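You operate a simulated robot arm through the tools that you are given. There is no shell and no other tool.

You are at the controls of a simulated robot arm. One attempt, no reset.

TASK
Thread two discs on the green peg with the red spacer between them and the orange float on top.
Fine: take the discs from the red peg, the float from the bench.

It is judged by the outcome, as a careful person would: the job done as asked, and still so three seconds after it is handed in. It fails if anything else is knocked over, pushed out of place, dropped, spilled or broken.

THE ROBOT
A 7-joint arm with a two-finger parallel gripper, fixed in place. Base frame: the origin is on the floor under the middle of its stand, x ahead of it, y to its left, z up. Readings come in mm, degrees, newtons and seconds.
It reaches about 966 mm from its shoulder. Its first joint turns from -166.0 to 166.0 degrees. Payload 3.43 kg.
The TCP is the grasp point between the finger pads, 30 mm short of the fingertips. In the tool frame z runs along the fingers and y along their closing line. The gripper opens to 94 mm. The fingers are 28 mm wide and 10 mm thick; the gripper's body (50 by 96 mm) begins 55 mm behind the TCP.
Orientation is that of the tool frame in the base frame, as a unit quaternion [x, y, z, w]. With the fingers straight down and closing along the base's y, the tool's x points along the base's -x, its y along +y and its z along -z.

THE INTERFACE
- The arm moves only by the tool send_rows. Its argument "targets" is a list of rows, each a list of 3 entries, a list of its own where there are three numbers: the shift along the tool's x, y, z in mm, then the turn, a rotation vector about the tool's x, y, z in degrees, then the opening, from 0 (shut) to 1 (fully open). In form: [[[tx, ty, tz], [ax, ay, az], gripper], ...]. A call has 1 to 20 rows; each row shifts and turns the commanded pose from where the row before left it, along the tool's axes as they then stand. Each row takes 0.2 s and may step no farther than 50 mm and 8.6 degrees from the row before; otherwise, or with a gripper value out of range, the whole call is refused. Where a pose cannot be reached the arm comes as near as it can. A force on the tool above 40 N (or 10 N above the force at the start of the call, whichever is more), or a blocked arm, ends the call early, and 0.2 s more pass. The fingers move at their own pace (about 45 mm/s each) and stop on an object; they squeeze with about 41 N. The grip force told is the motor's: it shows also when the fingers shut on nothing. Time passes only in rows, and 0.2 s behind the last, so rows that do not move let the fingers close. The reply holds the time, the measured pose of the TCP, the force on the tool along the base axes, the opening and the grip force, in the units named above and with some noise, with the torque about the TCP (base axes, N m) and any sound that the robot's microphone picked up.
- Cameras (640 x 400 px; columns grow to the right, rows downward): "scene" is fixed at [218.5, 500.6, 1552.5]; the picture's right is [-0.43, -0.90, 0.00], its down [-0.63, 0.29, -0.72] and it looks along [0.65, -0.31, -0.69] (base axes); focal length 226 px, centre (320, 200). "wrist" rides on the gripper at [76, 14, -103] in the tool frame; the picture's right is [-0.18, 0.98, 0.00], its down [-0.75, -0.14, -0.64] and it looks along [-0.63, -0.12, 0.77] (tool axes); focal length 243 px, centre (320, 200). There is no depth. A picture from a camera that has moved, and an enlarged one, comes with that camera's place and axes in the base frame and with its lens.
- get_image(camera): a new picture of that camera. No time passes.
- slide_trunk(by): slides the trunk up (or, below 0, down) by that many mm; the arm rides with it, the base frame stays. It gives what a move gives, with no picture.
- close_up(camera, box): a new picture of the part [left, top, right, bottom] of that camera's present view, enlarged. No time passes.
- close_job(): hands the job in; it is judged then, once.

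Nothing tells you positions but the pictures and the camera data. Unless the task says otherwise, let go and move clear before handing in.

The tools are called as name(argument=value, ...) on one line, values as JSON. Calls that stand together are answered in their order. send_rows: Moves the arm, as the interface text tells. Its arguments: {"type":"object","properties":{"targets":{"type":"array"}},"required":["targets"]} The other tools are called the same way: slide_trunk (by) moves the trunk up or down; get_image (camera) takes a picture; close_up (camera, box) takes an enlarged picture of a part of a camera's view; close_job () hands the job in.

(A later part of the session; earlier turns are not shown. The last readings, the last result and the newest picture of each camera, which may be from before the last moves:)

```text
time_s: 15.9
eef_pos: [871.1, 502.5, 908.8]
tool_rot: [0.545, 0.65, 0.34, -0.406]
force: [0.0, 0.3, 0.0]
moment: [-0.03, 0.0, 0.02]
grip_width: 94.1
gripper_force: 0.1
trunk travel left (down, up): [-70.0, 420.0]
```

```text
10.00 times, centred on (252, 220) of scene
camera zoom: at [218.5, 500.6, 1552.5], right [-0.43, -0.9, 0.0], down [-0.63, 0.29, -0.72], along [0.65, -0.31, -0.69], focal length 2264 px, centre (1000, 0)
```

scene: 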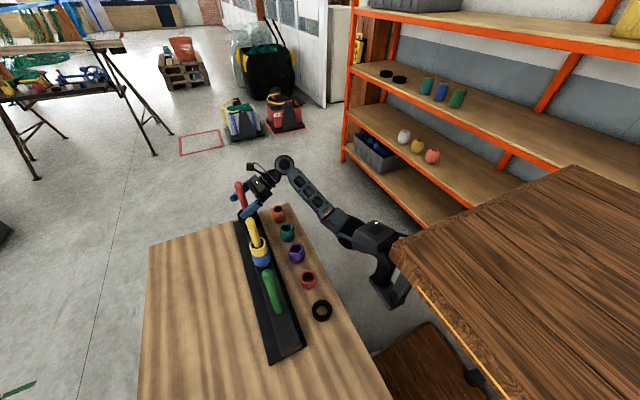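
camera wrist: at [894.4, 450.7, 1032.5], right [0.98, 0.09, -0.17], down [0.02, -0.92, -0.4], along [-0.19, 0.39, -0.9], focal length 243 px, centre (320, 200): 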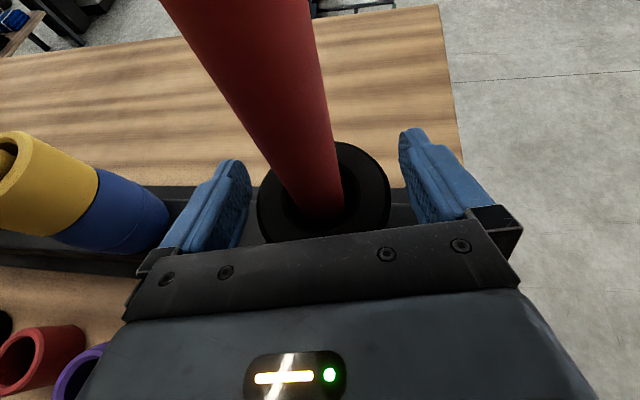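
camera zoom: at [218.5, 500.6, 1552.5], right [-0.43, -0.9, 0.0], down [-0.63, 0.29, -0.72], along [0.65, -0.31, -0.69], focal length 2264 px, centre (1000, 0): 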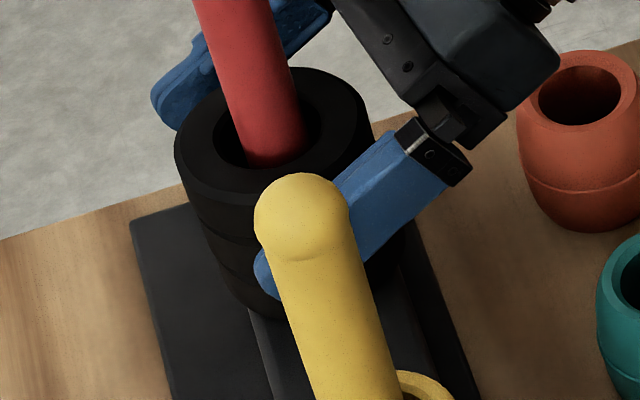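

The disc center lines up with the grasp point and its top edge is at about z≈914. I'll close the fingers on it.

send_rows(targets=[[[0, 0, 0], [0, 0, 0], 0.7], [[0, 0, 0], [0, 0, 0], 0.4], [[0, 0, 0], [0, 0, 0], 0], [[0, 0, 0], [0, 0, 0], 0], [[0, 0, 0], [0, 0, 0], 0], [[0, 0, 0], [0, 0, 0], 0]])

get_image(camera="wrist")

close_up(camera="scene", box=[232, 200, 272, 240])

```text
time_s: 17.3
eef_pos: [870.1, 501.6, 908.9]
tool_rot: [0.545, 0.65, 0.34, -0.406]
force: [1.3, 0.9, 0.4]
moment: [-0.01, -0.07, 0.02]
grip_width: 74.8
gripper_force: 40.7
trunk travel left (down, up): [-70.0, 420.0]
```

```text
taken
camera wrist: at [895.0, 446.9, 1022.6], right [0.98, 0.09, -0.17], down [0.02, -0.92, -0.4], along [-0.19, 0.39, -0.9], focal length 243 px, centre (320, 200)
```

wrist: 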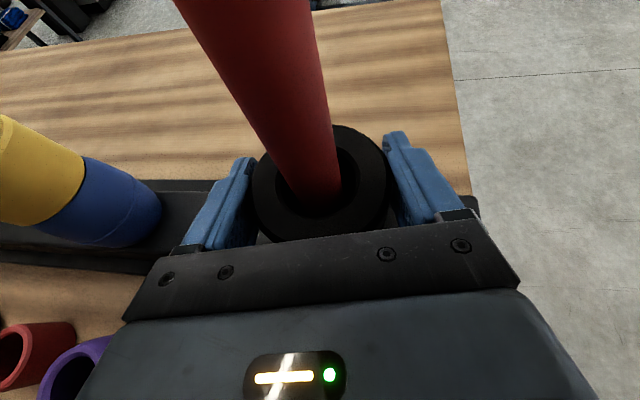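

```text
10.00 times, centred on (252, 220) of scene
camera zoom: at [218.5, 500.6, 1552.5], right [-0.43, -0.9, 0.0], down [-0.63, 0.29, -0.72], along [0.65, -0.31, -0.69], focal length 2264 px, centre (1000, 0)
```

zoom: 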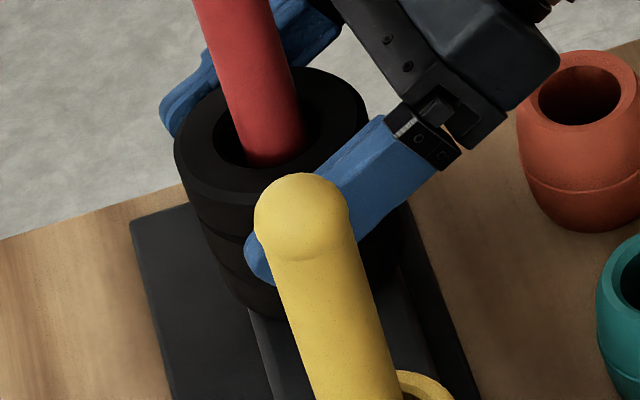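

The fingers hold the disc at 74.8 mm with full grip force. I'll lift 25 mm and check that only one disc comes up.

slide_trunk(by=25)

get_image(camera="wrist")

close_up(camera="scene", box=[232, 200, 272, 240])

```text
time_s: 18.0
eef_pos: [869.4, 500.0, 933.0]
tool_rot: [0.545, 0.649, 0.341, -0.406]
force: [0.7, 0.6, -1.0]
moment: [-0.01, 0.03, -0.01]
grip_width: 74.8
gripper_force: 41.3
trunk travel left (down, up): [-95.0, 395.0]
```

```text
taken
camera wrist: at [895.0, 447.0, 1047.4], right [0.98, 0.09, -0.17], down [0.02, -0.92, -0.4], along [-0.19, 0.39, -0.9], focal length 243 px, centre (320, 200)
```

wrist: 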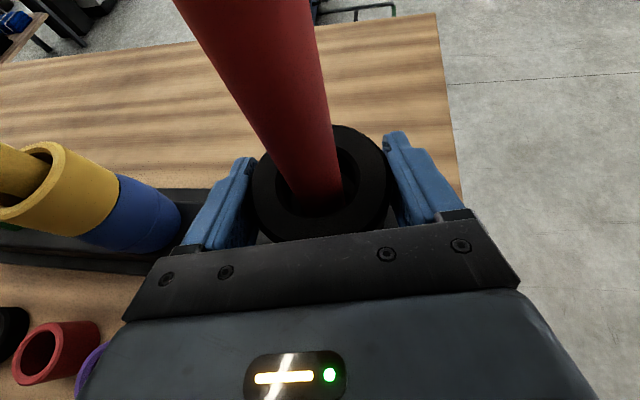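

```text
10.00 times, centred on (252, 220) of scene
camera zoom: at [218.5, 500.6, 1552.5], right [-0.43, -0.9, 0.0], down [-0.63, 0.29, -0.72], along [0.65, -0.31, -0.69], focal length 2264 px, centre (1000, 0)
```

zoom: 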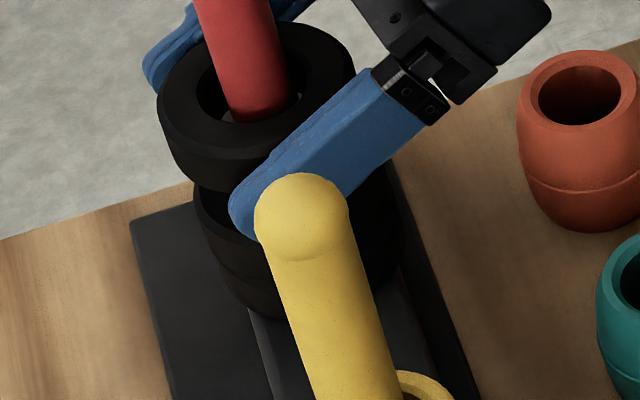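

Only the top disc lifted and the rest of the stack stayed put. I'll raise it above the peg tip.

slide_trunk(by=187)

get_image(camera="wrist")

close_up(camera="scene", box=[205, 120, 301, 180])

close_up(camera="scene", box=[225, 200, 273, 230])

```text
time_s: 20.1
eef_pos: [869.7, 502.1, 1120.3]
tool_rot: [0.546, 0.649, 0.341, -0.405]
force: [-0.7, -0.3, -0.6]
moment: [-0.04, -0.03, -0.02]
grip_width: 74.9
gripper_force: 41.0
trunk travel left (down, up): [-282.0, 208.0]
```

```text
taken
camera wrist: at [895.0, 447.0, 1234.3], right [0.98, 0.09, -0.17], down [0.02, -0.92, -0.4], along [-0.19, 0.39, -0.9], focal length 243 px, centre (320, 200)
```

wrist: 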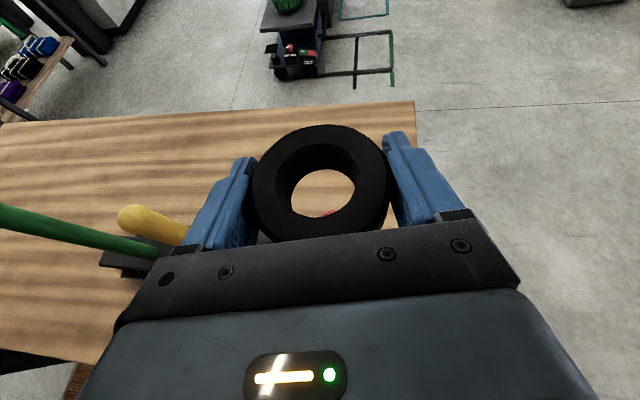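

```text
6.67 times, centred on (253, 150) of scene
camera zoom: at [218.5, 500.6, 1552.5], right [-0.43, -0.9, 0.0], down [-0.63, 0.29, -0.72], along [0.65, -0.31, -0.69], focal length 1509 px, centre (767, 533)
```

zoom: 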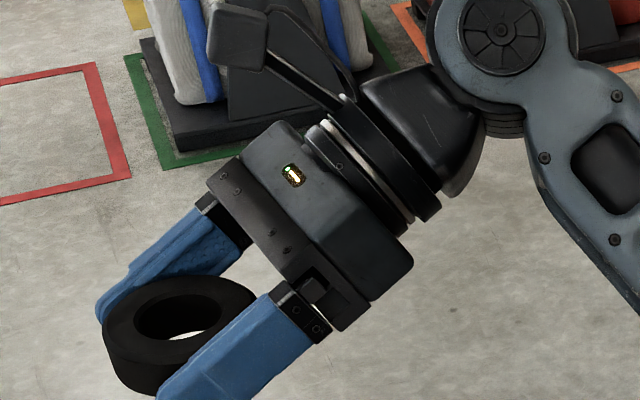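

```text
13.33 times, centred on (249, 215) of scene
camera zoom: at [218.5, 500.6, 1552.5], right [-0.43, -0.9, 0.0], down [-0.63, 0.29, -0.72], along [0.65, -0.31, -0.69], focal length 3019 px, centre (1267, 0)
```

zoom: 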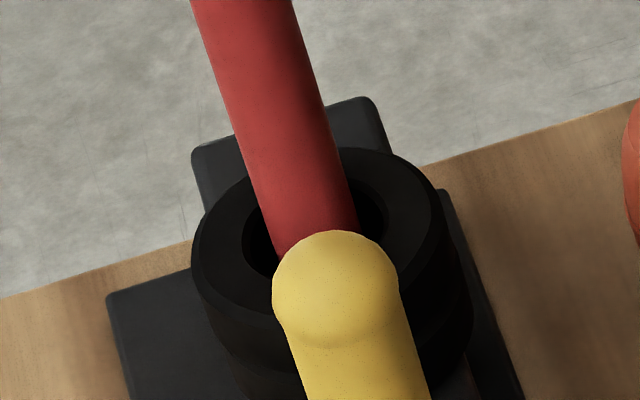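

The disc is held flat above the red peg tip, and the next disc's top is near z≈891, so the discs are about 24 mm thick. I'll raise the trunk for safety, turn the gripper 15° about vertical, and move across toward the green peg.

slide_trunk(by=130)

send_rows(targets=[[[0, 0, 0], [4.494, 0, -2.192], 0], [[0, 0, 0], [4.494, 0, -2.192], 0], [[0, 0, 0], [4.494, 0, -2.192], 0]])

get_image(camera="wrist")

```text
time_s: 21.7
eef_pos: [870.8, 502.3, 1250.0]
tool_rot: [0.545, 0.65, 0.34, -0.406]
force: [1.2, 0.4, -0.4]
moment: [0.04, 0.03, -0.01]
grip_width: 74.6
gripper_force: 41.3
trunk travel left (down, up): [-412.0, 78.0]
```

```text
time_s: 22.5
eef_pos: [869.8, 503.1, 1250.5]
tool_rot: [0.456, 0.715, 0.284, -0.446]
force: [0.0, -0.4, -0.2]
moment: [0.01, -0.02, 0.03]
grip_width: 74.8
gripper_force: 40.6
trunk travel left (down, up): [-412.0, 78.0]
```

```text
taken
camera wrist: at [908.5, 455.4, 1364.3], right [0.92, 0.34, -0.17], down [0.26, -0.88, -0.4], along [-0.28, 0.32, -0.9], focal length 243 px, centre (320, 200)
```

wrist: 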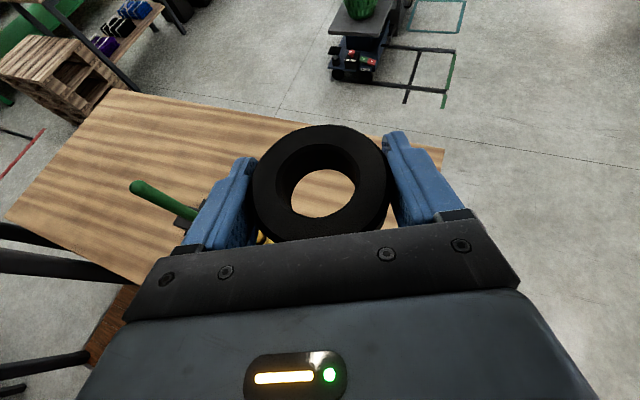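

send_rows(targets=[[[6.745, -32.99, 13.82], [0, 0, 0], 0], [[6.745, -32.99, 13.82], [0, 0, 0], 0], [[6.745, -32.99, 13.82], [0, 0, 0], 0], [[6.745, -32.99, 13.82], [0, 0, 0], 0]])

get_image(camera="scene")

```text
time_s: 23.5
eef_pos: [726.7, 501.9, 1250.4]
tool_rot: [0.456, 0.715, 0.284, -0.447]
force: [-0.6, -0.4, -0.8]
moment: [-0.02, 0.0, 0.02]
grip_width: 74.6
gripper_force: 40.3
trunk travel left (down, up): [-412.0, 78.0]
```

```text
taken
```

scene: 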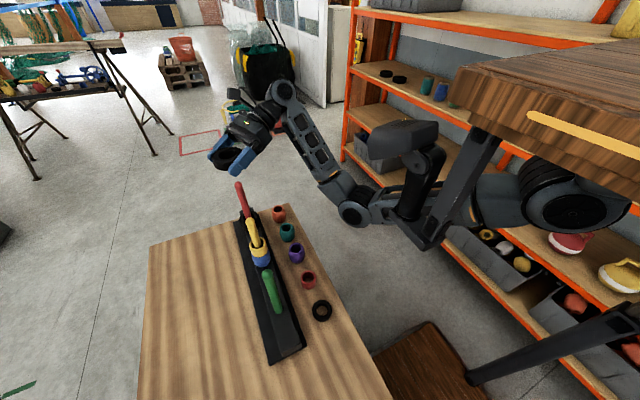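

The arm's elbow hangs low in this configuration, so I need to watch its clearance to the bench edge at y≈302. I'll continue across while still high and look at the elbow.

send_rows(targets=[[[6.745, -32.99, 13.82], [0, 0, 0], 0], [[6.745, -32.99, 13.82], [0, 0, 0], 0], [[6.745, -32.99, 13.82], [0, 0, 0], 0]])

get_image(camera="scene")

```text
time_s: 24.3
eef_pos: [615.8, 502.0, 1251.1]
tool_rot: [0.456, 0.715, 0.285, -0.447]
force: [-0.4, 0.4, -0.5]
moment: [0.07, -0.01, 0.01]
grip_width: 74.8
gripper_force: 41.0
trunk travel left (down, up): [-412.0, 78.0]
```

```text
taken
```

scene: 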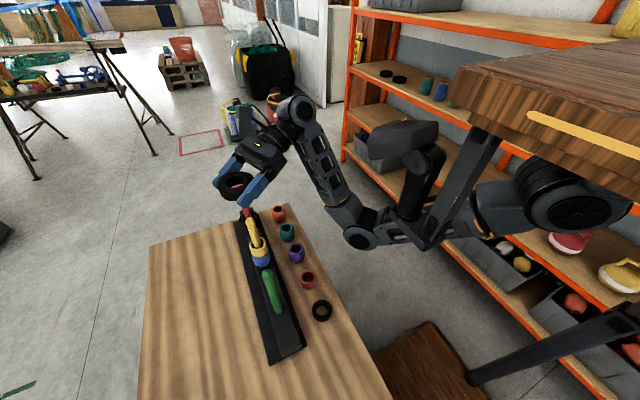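

With the trunk low the forearm would come down against the bench edge, so I'll keep the trunk high and do the vertical moves with the arm. First I'll lower the arm 110 mm here, with the disc still about 55 mm above the peg tips.

send_rows(targets=[[[-24.72, 0, 12.06], [0, 0, 0], 0], [[-24.72, 0, 12.06], [0, 0, 0], 0], [[-24.72, 0, 12.06], [0, 0, 0], 0], [[-24.72, 0, 12.06], [0, 0, 0], 0]])

get_image(camera="scene")

get_image(camera="wrist")

```text
time_s: 25.3
eef_pos: [615.9, 501.7, 1139.7]
tool_rot: [0.456, 0.715, 0.285, -0.447]
force: [-0.4, -0.6, -1.4]
moment: [-0.04, 0.04, -0.03]
grip_width: 74.3
gripper_force: 40.8
trunk travel left (down, up): [-412.0, 78.0]
```

```text
taken
```

scene: 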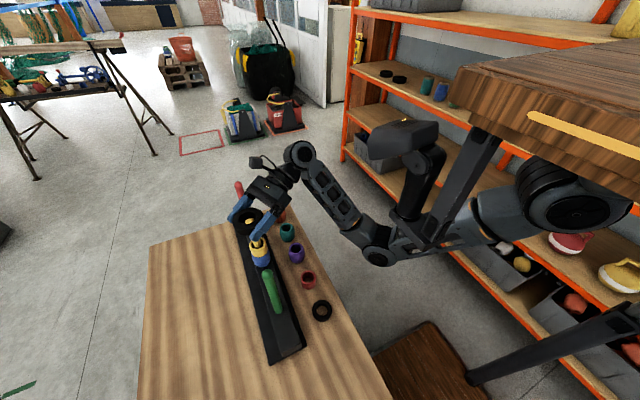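

```text
taken
camera wrist: at [653.9, 455.6, 1254.1], right [0.92, 0.34, -0.17], down [0.26, -0.88, -0.4], along [-0.28, 0.32, -0.9], focal length 243 px, centre (320, 200)
```

wrist: 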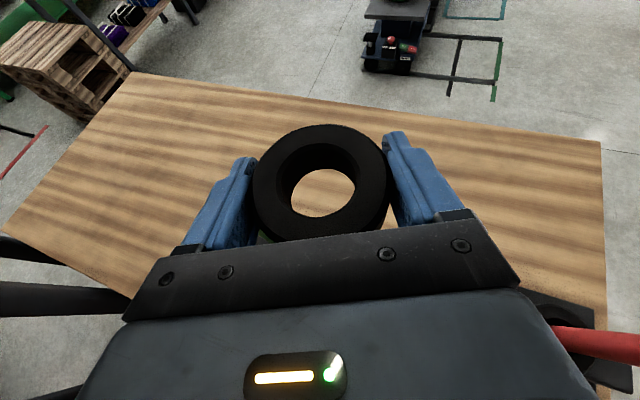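

The elbow swings back as expected. I'll now move over the green peg, estimated at about (511, 502.5), still above its tip.

send_rows(targets=[[[6.4, -32, 13.1], [0, 0, 0], 0], [[6.4, -32, 13.1], [0, 0, 0], 0], [[6.4, -32, 13.1], [0, 0, 0], 0]])

get_image(camera="scene")

get_image(camera="wrist")

close_up(camera="scene", box=[225, 210, 321, 270])

```text
time_s: 26.1
eef_pos: [510.8, 499.8, 1140.8]
tool_rot: [0.457, 0.714, 0.285, -0.446]
force: [0.4, -0.4, -0.6]
moment: [0.01, -0.01, 0.05]
grip_width: 74.4
gripper_force: 40.7
trunk travel left (down, up): [-412.0, 78.0]
```

```text
taken
```

scene: 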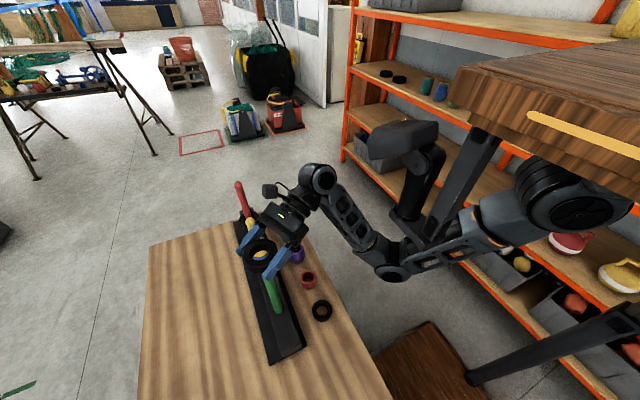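

```text
taken
camera wrist: at [549.0, 453.7, 1254.1], right [0.93, 0.34, -0.17], down [0.25, -0.88, -0.4], along [-0.28, 0.32, -0.9], focal length 243 px, centre (320, 200)
```

wrist: 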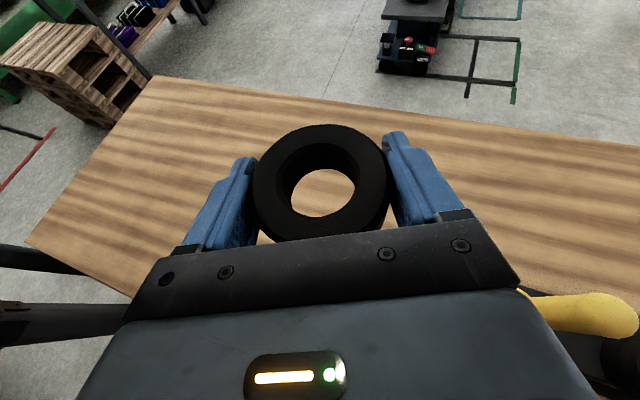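

```text
6.67 times, centred on (273, 240) of scene
camera zoom: at [218.5, 500.6, 1552.5], right [-0.43, -0.9, 0.0], down [-0.63, 0.29, -0.72], along [0.65, -0.31, -0.69], focal length 1509 px, centre (633, -67)
```

zoom: 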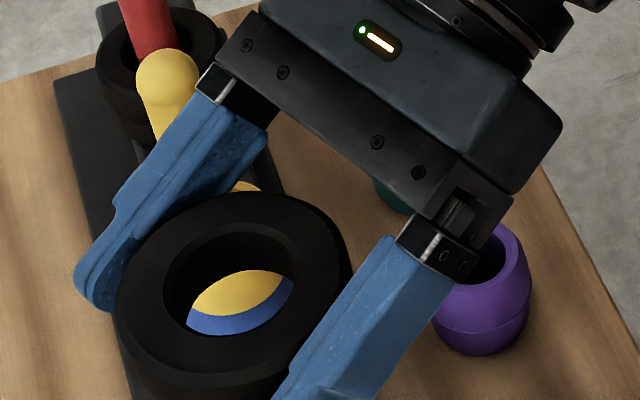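

The disc appears aligned over the green peg. I'll go down 40 mm and check that the peg tip shows centered through the hole.

send_rows(targets=[[[-17.98, 0, 8.77], [0, 0, 0], 0], [[-17.98, 0, 8.77], [0, 0, 0], 0]])

get_image(camera="wrist")

close_up(camera="scene", box=[225, 230, 321, 290])

```text
time_s: 26.7
eef_pos: [509.8, 500.9, 1101.1]
tool_rot: [0.456, 0.715, 0.285, -0.447]
force: [0.4, -0.6, -0.5]
moment: [0.01, -0.04, 0.01]
grip_width: 74.5
gripper_force: 40.7
trunk travel left (down, up): [-412.0, 78.0]
```

```text
taken
camera wrist: at [548.4, 454.0, 1214.8], right [0.93, 0.34, -0.17], down [0.26, -0.88, -0.4], along [-0.28, 0.32, -0.9], focal length 243 px, centre (320, 200)
```

wrist: 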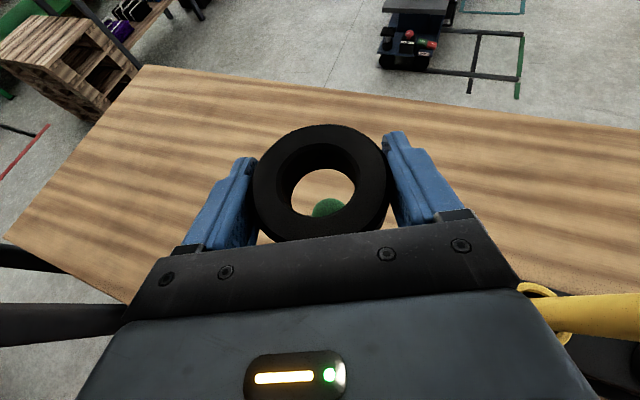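

```text
6.67 times, centred on (273, 260) of scene
camera zoom: at [218.5, 500.6, 1552.5], right [-0.43, -0.9, 0.0], down [-0.63, 0.29, -0.72], along [0.65, -0.31, -0.69], focal length 1509 px, centre (633, -200)
```

zoom: 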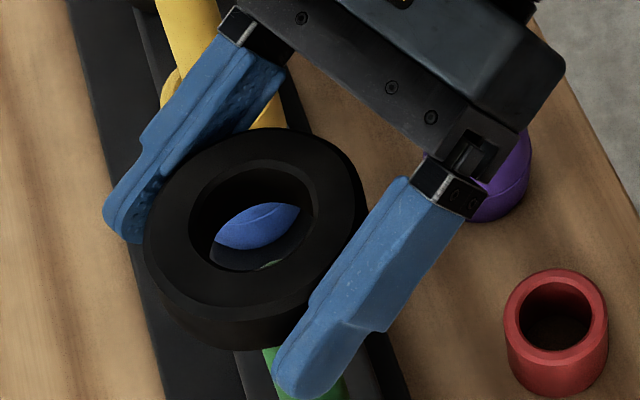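

close_up(camera="wrist", box=[280, 165, 360, 215])

```text
8.00 times, centred on (320, 190) of wrist
camera zoom: at [548.4, 454.0, 1214.8], right [0.93, 0.34, -0.17], down [0.26, -0.88, -0.4], along [-0.28, 0.32, -0.9], focal length 1941 px, centre (320, 280)
```

zoom: 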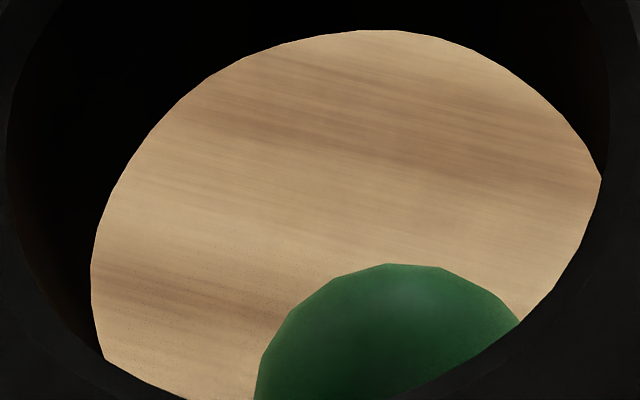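

The peg tip is within about 0.5 mm of the hole axis. I'll lower the disc along the green peg in small steps.

send_rows(targets=[[[-17.98, 0, 8.77], [0, 0, 0], 0], [[-17.98, 0, 8.77], [0, 0, 0], 0], [[-17.98, 0, 8.77], [0, 0, 0], 0], [[-17.98, 0, 8.77], [0, 0, 0], 0]])

get_image(camera="wrist")

get_image(camera="scene")

```text
time_s: 27.7
eef_pos: [509.7, 500.2, 1019.4]
tool_rot: [0.455, 0.715, 0.285, -0.447]
force: [-0.6, 0.4, -1.1]
moment: [-0.03, -0.02, 0.01]
grip_width: 74.6
gripper_force: 41.2
trunk travel left (down, up): [-412.0, 78.0]
```

```text
taken
camera wrist: at [547.9, 453.8, 1133.7], right [0.93, 0.34, -0.16], down [0.26, -0.88, -0.4], along [-0.28, 0.32, -0.9], focal length 243 px, centre (320, 200)
```

wrist: 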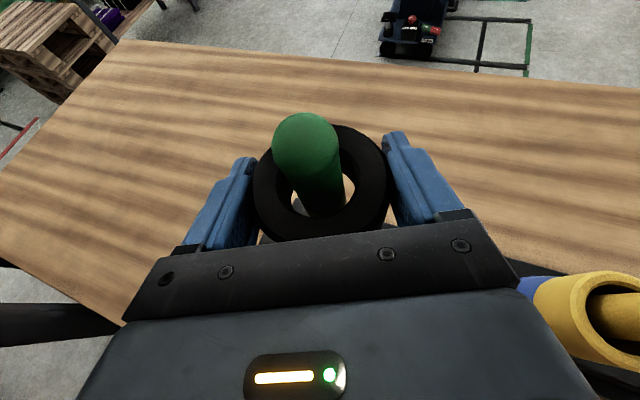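

```text
taken
```

scene: 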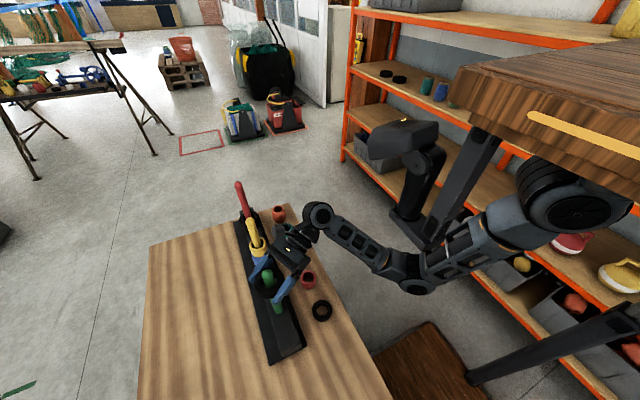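

The disc is threaded on the green peg and moving freely. I'll continue down another 100 mm.

send_rows(targets=[[[-17.98, 0, 8.77], [0, 0, 0], 0], [[-17.98, 0, 8.77], [0, 0, 0], 0], [[-17.98, 0, 8.77], [0, 0, 0], 0], [[-17.98, 0, 8.77], [0, 0, 0], 0], [[-17.98, 0, 8.77], [0, 0, 0], 0]])

get_image(camera="wrist")

get_image(camera="scene")

close_up(camera="scene", box=[235, 250, 331, 310])

```text
time_s: 28.9
eef_pos: [509.6, 501.2, 919.5]
tool_rot: [0.456, 0.715, 0.285, -0.447]
force: [0.3, 1.0, -2.0]
moment: [-0.01, 0.01, -0.02]
grip_width: 74.5
gripper_force: 40.9
trunk travel left (down, up): [-412.0, 78.0]
```

```text
taken
camera wrist: at [548.0, 454.3, 1033.4], right [0.93, 0.34, -0.17], down [0.26, -0.88, -0.4], along [-0.28, 0.32, -0.9], focal length 243 px, centre (320, 200)
```

wrist: 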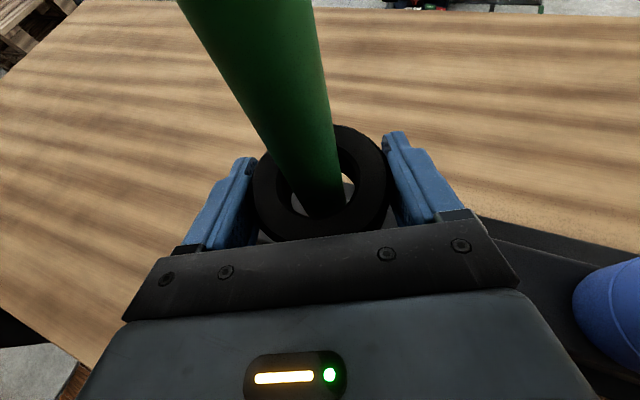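

```text
taken
```

scene: 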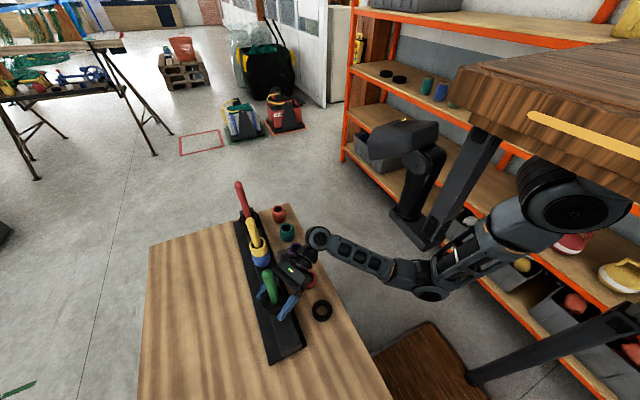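

```text
6.67 times, centred on (283, 280) of scene
camera zoom: at [218.5, 500.6, 1552.5], right [-0.43, -0.9, 0.0], down [-0.63, 0.29, -0.72], along [0.65, -0.31, -0.69], focal length 1509 px, centre (567, -333)
```

zoom: 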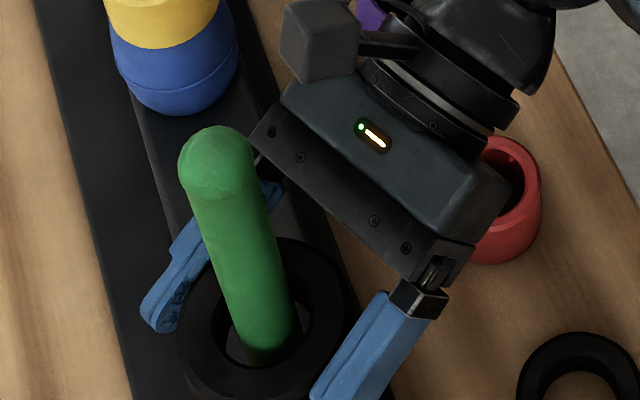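

The disc is well down the peg. I'll continue to just above the beam, taking care that the fingertips, which reach about 21–26 mm below the TCP, don't strike it.

send_rows(targets=[[[-17.98, 0, 8.77], [0, 0, 0], 0], [[-17.98, 0, 8.77], [0, 0, 0], 0], [[-4.49, 0, 2.19], [0, 0, 0], 0]])

get_image(camera="wrist")

close_up(camera="scene", box=[235, 265, 331, 325])

close_up(camera="scene", box=[250, 285, 298, 315])

```text
time_s: 29.7
eef_pos: [510.2, 501.2, 875.3]
tool_rot: [0.456, 0.715, 0.285, -0.446]
force: [-0.4, 0.0, -1.1]
moment: [-0.04, -0.03, 0.0]
grip_width: 74.5
gripper_force: 41.0
trunk travel left (down, up): [-412.0, 78.0]
```

```text
taken
camera wrist: at [548.8, 454.8, 988.5], right [0.93, 0.34, -0.17], down [0.26, -0.88, -0.4], along [-0.28, 0.32, -0.9], focal length 243 px, centre (320, 200)
```

wrist: 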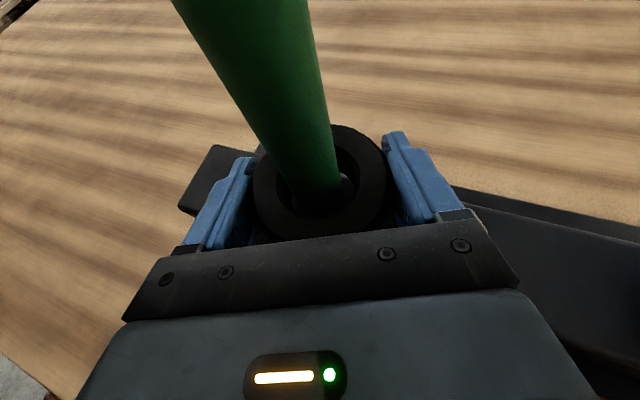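

```text
6.67 times, centred on (283, 295) of scene
camera zoom: at [218.5, 500.6, 1552.5], right [-0.43, -0.9, 0.0], down [-0.63, 0.29, -0.72], along [0.65, -0.31, -0.69], focal length 1509 px, centre (567, -433)
```

zoom: 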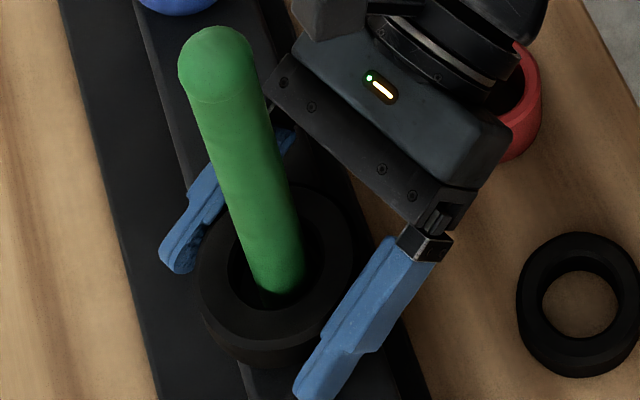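

```text
13.33 times, centred on (274, 300) of scene
camera zoom: at [218.5, 500.6, 1552.5], right [-0.43, -0.9, 0.0], down [-0.63, 0.29, -0.72], along [0.65, -0.31, -0.69], focal length 3019 px, centre (933, -1133)
```

zoom: 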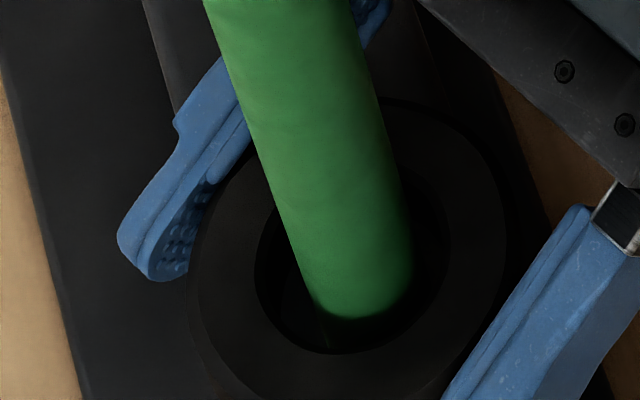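

No contact yet at TCP z≈875. I'll step down a few millimetres at a time and watch the force.

send_rows(targets=[[[-1.8, 0, 0.877], [0, 0, 0], 0], [[-1.8, 0, 0.877], [0, 0, 0], 0]])

```text
time_s: 30.3
eef_pos: [509.9, 501.5, 871.8]
tool_rot: [0.456, 0.715, 0.285, -0.446]
force: [0.0, -0.5, -1.4]
moment: [-0.03, 0.02, 0.02]
grip_width: 74.6
gripper_force: 40.6
trunk travel left (down, up): [-412.0, 78.0]
```

send_rows(targets=[[[-1.8, 0, 0.877], [0, 0, 0], 0], [[-0.9, 0, 0.44], [0, 0, 0], 0], [[0, 0, 0], [0, 0, 0], 0]])

```text
time_s: 31.1
eef_pos: [510.1, 501.7, 870.5]
tool_rot: [0.455, 0.714, 0.288, -0.448]
force: [3.4, 7.1, 21.6]
moment: [0.22, 0.9, -0.17]
grip_width: 74.2
gripper_force: 41.1
trunk travel left (down, up): [-412.0, 78.0]
```

The near fingertip touched the beam at TCP z≈870.5, which puts the beam top near z≈845 and the disc about 8–10 mm above it. I'll relieve the contact and open the fingers so the disc settles onto the beam, guided by the peg.

send_rows(targets=[[[1.8, 0, -0.877], [0, 0, 0], 0], [[0, 0, 0], [0, 0, 0], 0]])

```text
time_s: 31.7
eef_pos: [508.6, 500.5, 871.7]
tool_rot: [0.455, 0.715, 0.285, -0.448]
force: [3.4, 4.1, 6.8]
moment: [-0.5, -0.07, 0.17]
grip_width: 74.3
gripper_force: 41.1
trunk travel left (down, up): [-412.0, 78.0]
```

send_rows(targets=[[[1.3, 0, -0.63], [0, 0, 0], 0], [[0, 0, 0], [0, 0, 0], 0]])

```text
time_s: 32.3
eef_pos: [510.6, 499.8, 869.9]
tool_rot: [0.456, 0.715, 0.284, -0.447]
force: [2.8, 0.5, 2.9]
moment: [0.0, 0.09, 0.01]
grip_width: 74.3
gripper_force: 41.1
trunk travel left (down, up): [-412.0, 78.0]
```

send_rows(targets=[[[0, 0, 0], [0, 0, 0], 0.82], [[0, 0, 0], [0, 0, 0], 0.88], [[0, 0, 0], [0, 0, 0], 1], [[0, 0, 0], [0, 0, 0], 1]])

get_image(camera="wrist")

close_up(camera="scene", box=[235, 265, 331, 325])

```text
time_s: 33.3
eef_pos: [509.5, 501.6, 871.7]
tool_rot: [0.456, 0.715, 0.285, -0.447]
force: [1.2, 0.0, -0.2]
moment: [-0.01, -0.03, -0.02]
grip_width: 93.9
gripper_force: 0.0
trunk travel left (down, up): [-412.0, 78.0]
```

```text
taken
camera wrist: at [548.2, 454.3, 985.6], right [0.92, 0.34, -0.17], down [0.26, -0.88, -0.4], along [-0.28, 0.32, -0.9], focal length 243 px, centre (320, 200)
```

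wrist: 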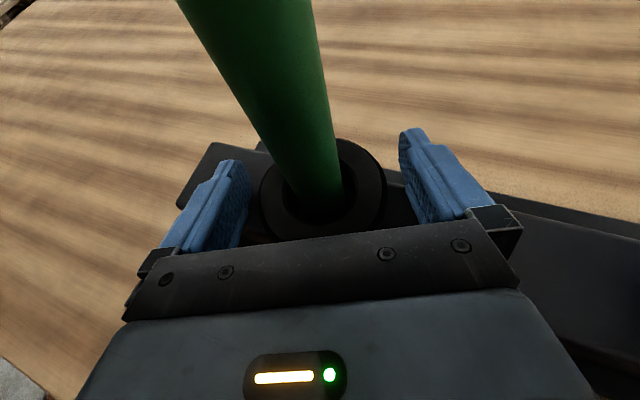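

```text
6.67 times, centred on (283, 295) of scene
camera zoom: at [218.5, 500.6, 1552.5], right [-0.43, -0.9, 0.0], down [-0.63, 0.29, -0.72], along [0.65, -0.31, -0.69], focal length 1509 px, centre (567, -433)
```

zoom: 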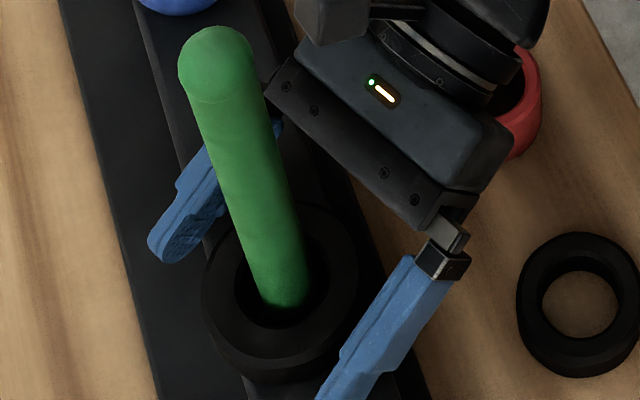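

The disc has settled on the green peg. I'll raise the open gripper along the peg, then back away.

send_rows(targets=[[[17.98, 0, -8.77], [0, 0, 0], 1], [[17.98, 0, -8.77], [0, 0, 0], 1], [[17.98, 0, -8.77], [0, 0, 0], 1], [[17.98, 0, -8.77], [0, 0, 0], 1], [[17.98, 0, -8.77], [0, 0, 0], 1]])

send_rows(targets=[[[-13.15, 0, -26.96], [0, 0, 0], 1], [[-13.15, 0, -26.96], [0, 0, 0], 1], [[-13.15, 0, -26.96], [0, 0, 0], 1], [[-13.15, 0, -26.96], [0, 0, 0], 1]])

get_image(camera="wrist")

get_image(camera="scene")

```text
time_s: 34.5
eef_pos: [509.8, 499.6, 972.2]
tool_rot: [0.456, 0.715, 0.286, -0.446]
force: [-0.2, -0.5, 1.1]
moment: [0.03, 0.02, -0.01]
grip_width: 94.0
gripper_force: 0.0
trunk travel left (down, up): [-412.0, 78.0]
```

```text
time_s: 35.5
eef_pos: [558.9, 392.5, 970.7]
tool_rot: [0.456, 0.715, 0.285, -0.447]
force: [-0.2, -0.2, -0.2]
moment: [0.0, -0.04, -0.01]
grip_width: 93.8
gripper_force: 0.0
trunk travel left (down, up): [-412.0, 78.0]
```

```text
taken
camera wrist: at [597.2, 345.6, 1084.0], right [0.92, 0.34, -0.17], down [0.26, -0.88, -0.4], along [-0.28, 0.32, -0.9], focal length 243 px, centre (320, 200)
```

wrist: 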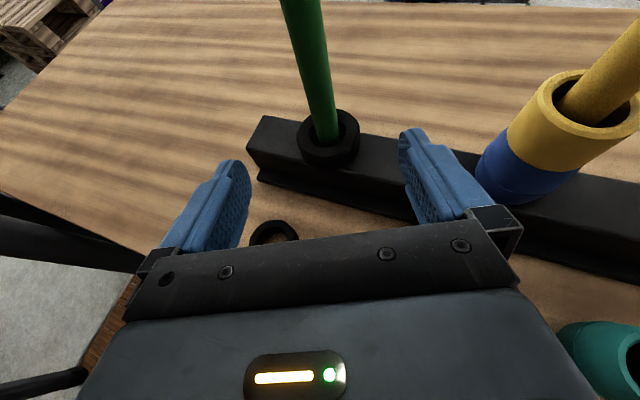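

```text
taken
```

scene: 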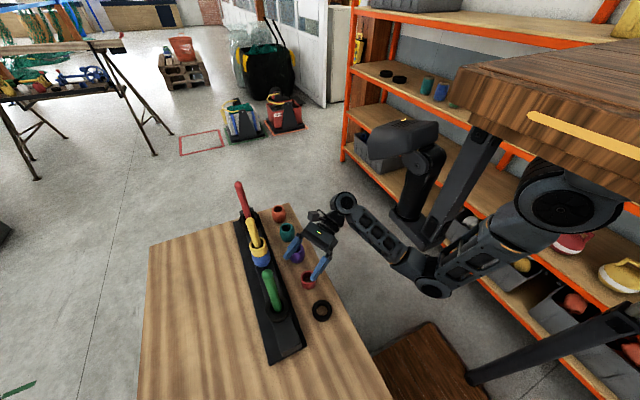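

Disc 1 is seated at the base of the green peg. I'll back off another 90 mm so the red spacer comes into the wrist camera's view.

send_rows(targets=[[[-13.15, 0, -26.96], [0, 0, 0], 1], [[-13.15, 0, -26.96], [0, 0, 0], 1], [[-13.15, 0, -26.96], [0, 0, 0], 1]])

get_image(camera="wrist")

close_up(camera="scene", box=[240, 260, 336, 320])

```text
time_s: 36.3
eef_pos: [596.6, 310.2, 971.5]
tool_rot: [0.456, 0.715, 0.285, -0.447]
force: [-0.5, 0.3, 0.0]
moment: [-0.01, 0.01, -0.01]
grip_width: 93.9
gripper_force: 0.2
trunk travel left (down, up): [-412.0, 78.0]
```

```text
taken
camera wrist: at [635.9, 264.1, 1085.2], right [0.92, 0.34, -0.17], down [0.26, -0.88, -0.4], along [-0.28, 0.32, -0.9], focal length 243 px, centre (320, 200)
```

wrist: 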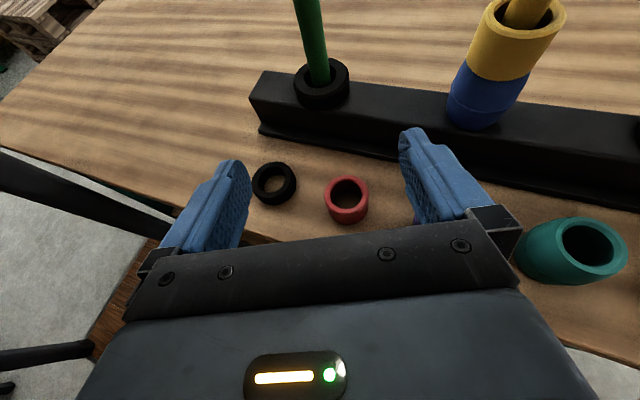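

```text
6.67 times, centred on (288, 290) of scene
camera zoom: at [218.5, 500.6, 1552.5], right [-0.43, -0.9, 0.0], down [-0.63, 0.29, -0.72], along [0.65, -0.31, -0.69], focal length 1509 px, centre (533, -400)
```

zoom: 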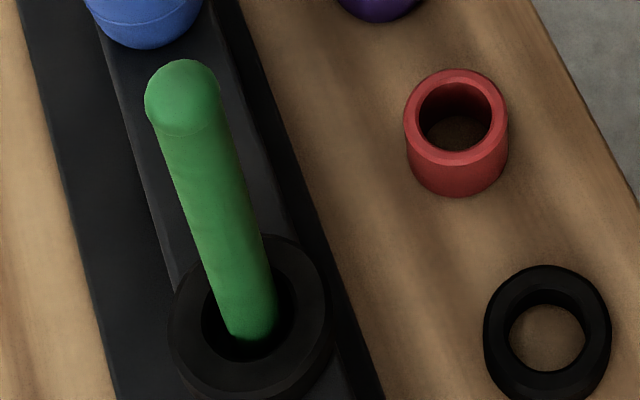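

The red spacer is in view, with the black bench disc to its left. I'll zoom in to measure both.

close_up(camera="wrist", box=[244, 155, 404, 255])

close_up(camera="wrist", box=[308, 170, 388, 230])

```text
4.00 times, centred on (324, 205) of wrist
camera zoom: at [635.9, 264.1, 1085.2], right [0.92, 0.34, -0.17], down [0.26, -0.88, -0.4], along [-0.28, 0.32, -0.9], focal length 970 px, centre (304, 180)
```

zoom: 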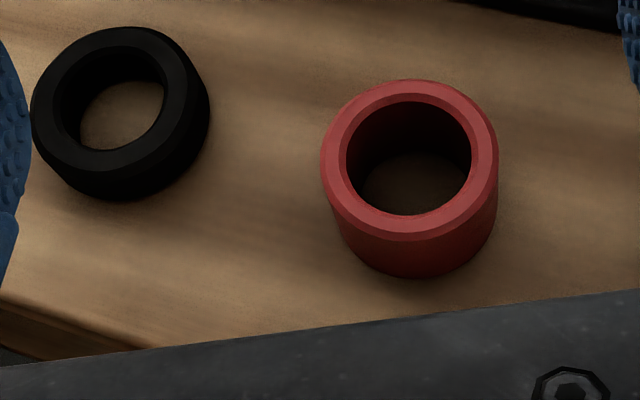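

```text
6.67 times, centred on (348, 200) of wrist
camera zoom: at [635.9, 264.1, 1085.2], right [0.92, 0.34, -0.17], down [0.26, -0.88, -0.4], along [-0.28, 0.32, -0.9], focal length 1618 px, centre (133, 200)
```

zoom: 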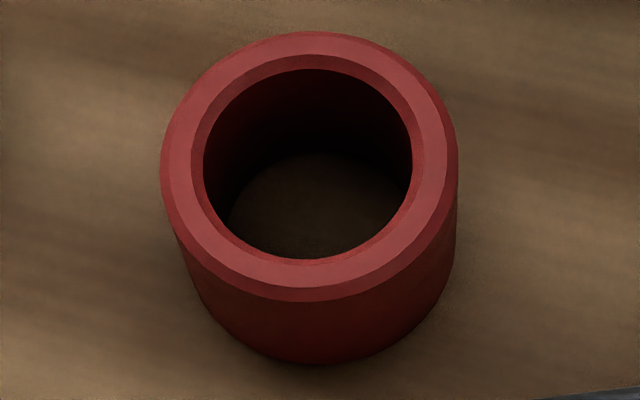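

The spacer is at about (581, 376), z≈781–817, with clear gaps on both sides. I'll move above it with the fingers open.

send_rows(targets=[[[-15.7, 2.85, 25.8], [0, 0, 0], 1], [[-15.7, 2.85, 25.8], [0, 0, 0], 1], [[-15.7, 2.85, 25.8], [0, 0, 0], 1], [[-15.7, 2.85, 25.8], [0, 0, 0], 1]])

get_image(camera="wrist")

get_image(camera="scene")

```text
time_s: 37.3
eef_pos: [581.6, 374.4, 869.3]
tool_rot: [0.456, 0.715, 0.285, -0.447]
force: [0.5, -0.3, 0.4]
moment: [0.02, -0.01, 0.0]
grip_width: 94.1
gripper_force: 0.0
trunk travel left (down, up): [-412.0, 78.0]
```

```text
taken
camera wrist: at [619.7, 327.2, 983.1], right [0.93, 0.34, -0.17], down [0.26, -0.88, -0.4], along [-0.28, 0.32, -0.9], focal length 243 px, centre (320, 200)
```

wrist: 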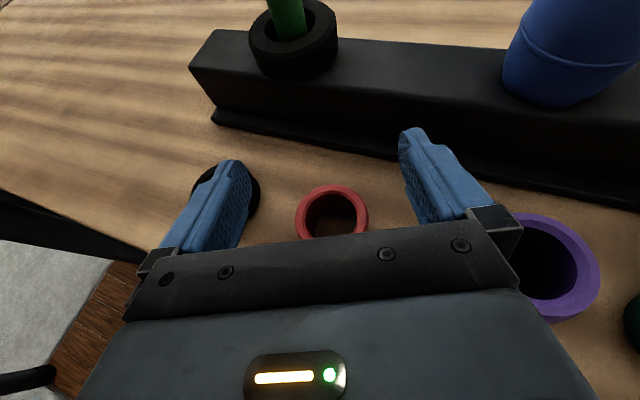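

```text
taken
```

scene: 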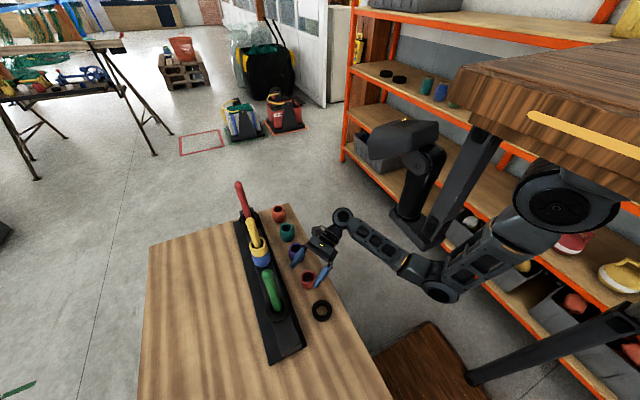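

The spacer is centered as predicted. I'll descend 40 mm and recheck.

send_rows(targets=[[[-17.98, 0, 8.77], [0, 0, 0], 1], [[-17.98, 0, 8.77], [0, 0, 0], 1]])

get_image(camera="wrist")

close_up(camera="scene", box=[270, 240, 366, 300])

```text
time_s: 37.9
eef_pos: [582.0, 373.8, 829.4]
tool_rot: [0.456, 0.715, 0.286, -0.447]
force: [0.4, -1.1, 0.5]
moment: [0.01, 0.02, 0.02]
grip_width: 93.9
gripper_force: 0.1
trunk travel left (down, up): [-412.0, 78.0]
```

```text
taken
camera wrist: at [619.8, 326.9, 942.9], right [0.93, 0.34, -0.17], down [0.26, -0.88, -0.4], along [-0.28, 0.32, -0.9], focal length 243 px, centre (320, 200)
```

wrist: 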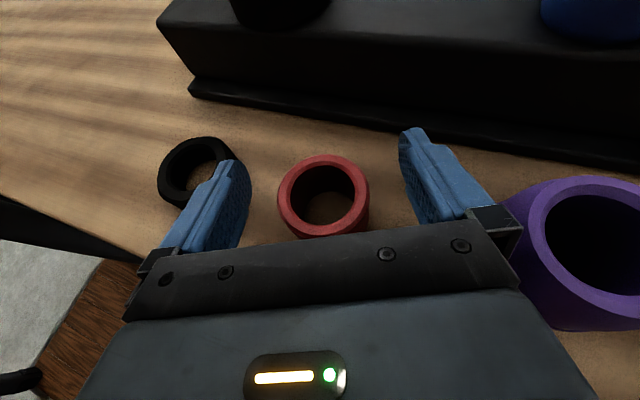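

```text
6.67 times, centred on (318, 270) of scene
camera zoom: at [218.5, 500.6, 1552.5], right [-0.43, -0.9, 0.0], down [-0.63, 0.29, -0.72], along [0.65, -0.31, -0.69], focal length 1509 px, centre (333, -267)
```

zoom: 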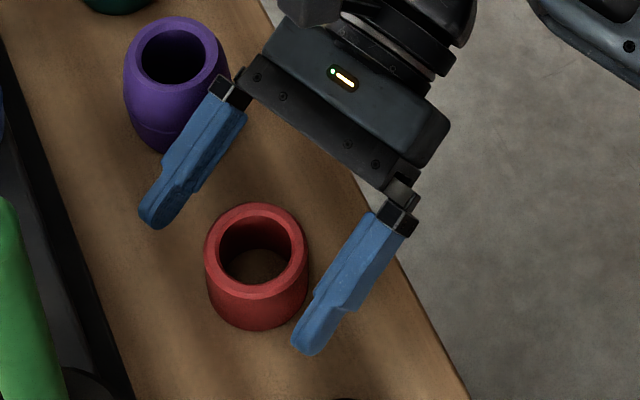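

Aligned. The far finger's knuckle will pass near the purple float, so I'll narrow the opening to about 73 mm before the last descent.

send_rows(targets=[[[0, 0, 0], [0, 0, 0], 0.78], [[0, 0, 0], [0, 0, 0], 0.78], [[-8.09, 0, 3.95], [0, 0, 0], 0.78], [[-8.09, 0, 3.95], [0, 0, 0], 0.78]])

get_image(camera="wrist")

close_up(camera="scene", box=[270, 240, 366, 300])

```text
time_s: 38.9
eef_pos: [581.2, 373.8, 811.0]
tool_rot: [0.456, 0.715, 0.285, -0.447]
force: [-0.4, -0.5, 0.1]
moment: [0.01, 0.01, -0.02]
grip_width: 73.1
gripper_force: 0.0
trunk travel left (down, up): [-412.0, 78.0]
```

```text
taken
camera wrist: at [619.6, 327.1, 925.6], right [0.92, 0.34, -0.17], down [0.26, -0.88, -0.4], along [-0.28, 0.32, -0.9], focal length 243 px, centre (320, 200)
```

wrist: 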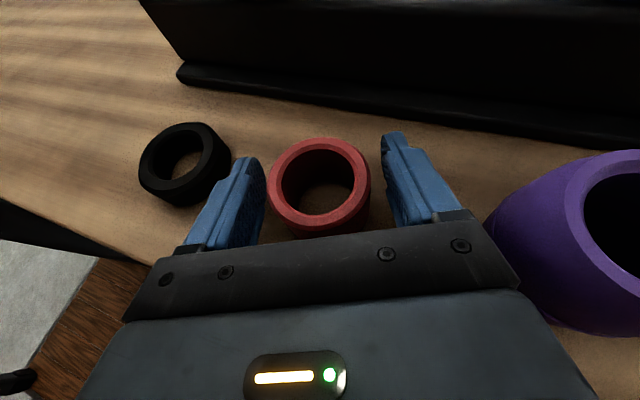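

```text
6.67 times, centred on (318, 270) of scene
camera zoom: at [218.5, 500.6, 1552.5], right [-0.43, -0.9, 0.0], down [-0.63, 0.29, -0.72], along [0.65, -0.31, -0.69], focal length 1509 px, centre (333, -267)
```

zoom: 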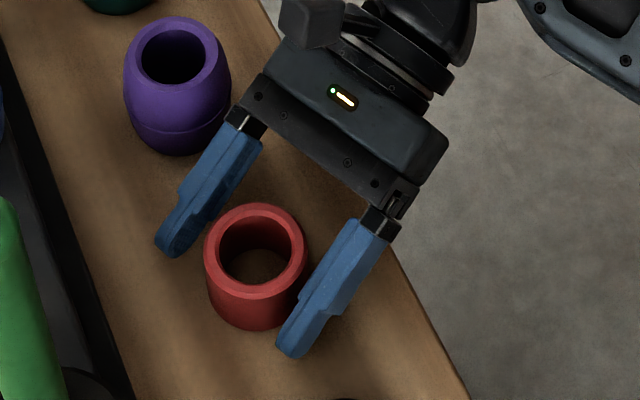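

The spacer is centered between the fingers. I'll close on it.

send_rows(targets=[[[0, 0, 0], [0, 0, 0], 0.6], [[0, 0, 0], [0, 0, 0], 0.45], [[0, 0, 0], [0, 0, 0], 0], [[0, 0, 0], [0, 0, 0], 0], [[0, 0, 0], [0, 0, 0], 0]])

get_image(camera="wrist")

```text
time_s: 40.1
eef_pos: [580.8, 373.4, 812.8]
tool_rot: [0.456, 0.715, 0.285, -0.447]
force: [0.4, 0.6, 0.4]
moment: [-0.01, 0.01, -0.01]
grip_width: 55.5
gripper_force: 40.9
trunk travel left (down, up): [-412.0, 78.0]
```

```text
taken
camera wrist: at [619.6, 327.1, 925.8], right [0.93, 0.34, -0.17], down [0.26, -0.88, -0.4], along [-0.28, 0.32, -0.9], focal length 243 px, centre (320, 200)
```

wrist: 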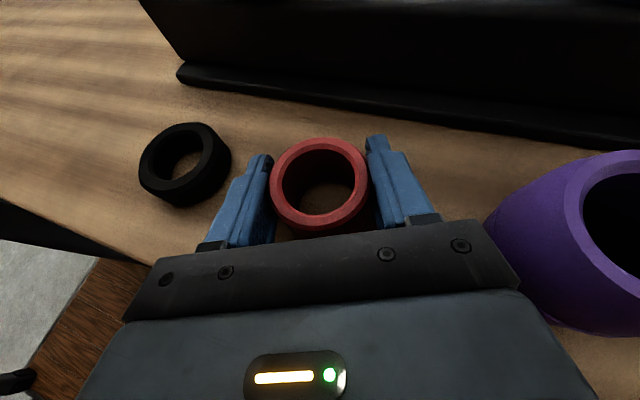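

The spacer is gripped at 55.5 mm. I'll lift it straight up in stages.

send_rows(targets=[[[8.99, 0, -4.38], [0, 0, 0], 0], [[17.98, 0, -8.77], [0, 0, 0], 0], [[26.96, 0, -13.15], [0, 0, 0], 0], [[26.96, 0, -13.15], [0, 0, 0], 0]])

get_image(camera="wrist")

```text
time_s: 41.1
eef_pos: [579.5, 375.5, 901.1]
tool_rot: [0.456, 0.715, 0.285, -0.447]
force: [-0.8, -0.2, 1.0]
moment: [0.0, 0.02, 0.03]
grip_width: 55.7
gripper_force: 41.2
trunk travel left (down, up): [-412.0, 78.0]
```

```text
taken
camera wrist: at [618.8, 328.9, 1015.1], right [0.92, 0.34, -0.17], down [0.26, -0.88, -0.4], along [-0.28, 0.32, -0.9], focal length 243 px, centre (320, 200)
```

wrist: 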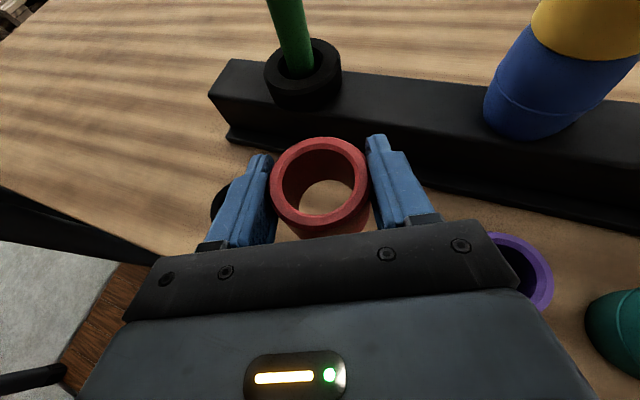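

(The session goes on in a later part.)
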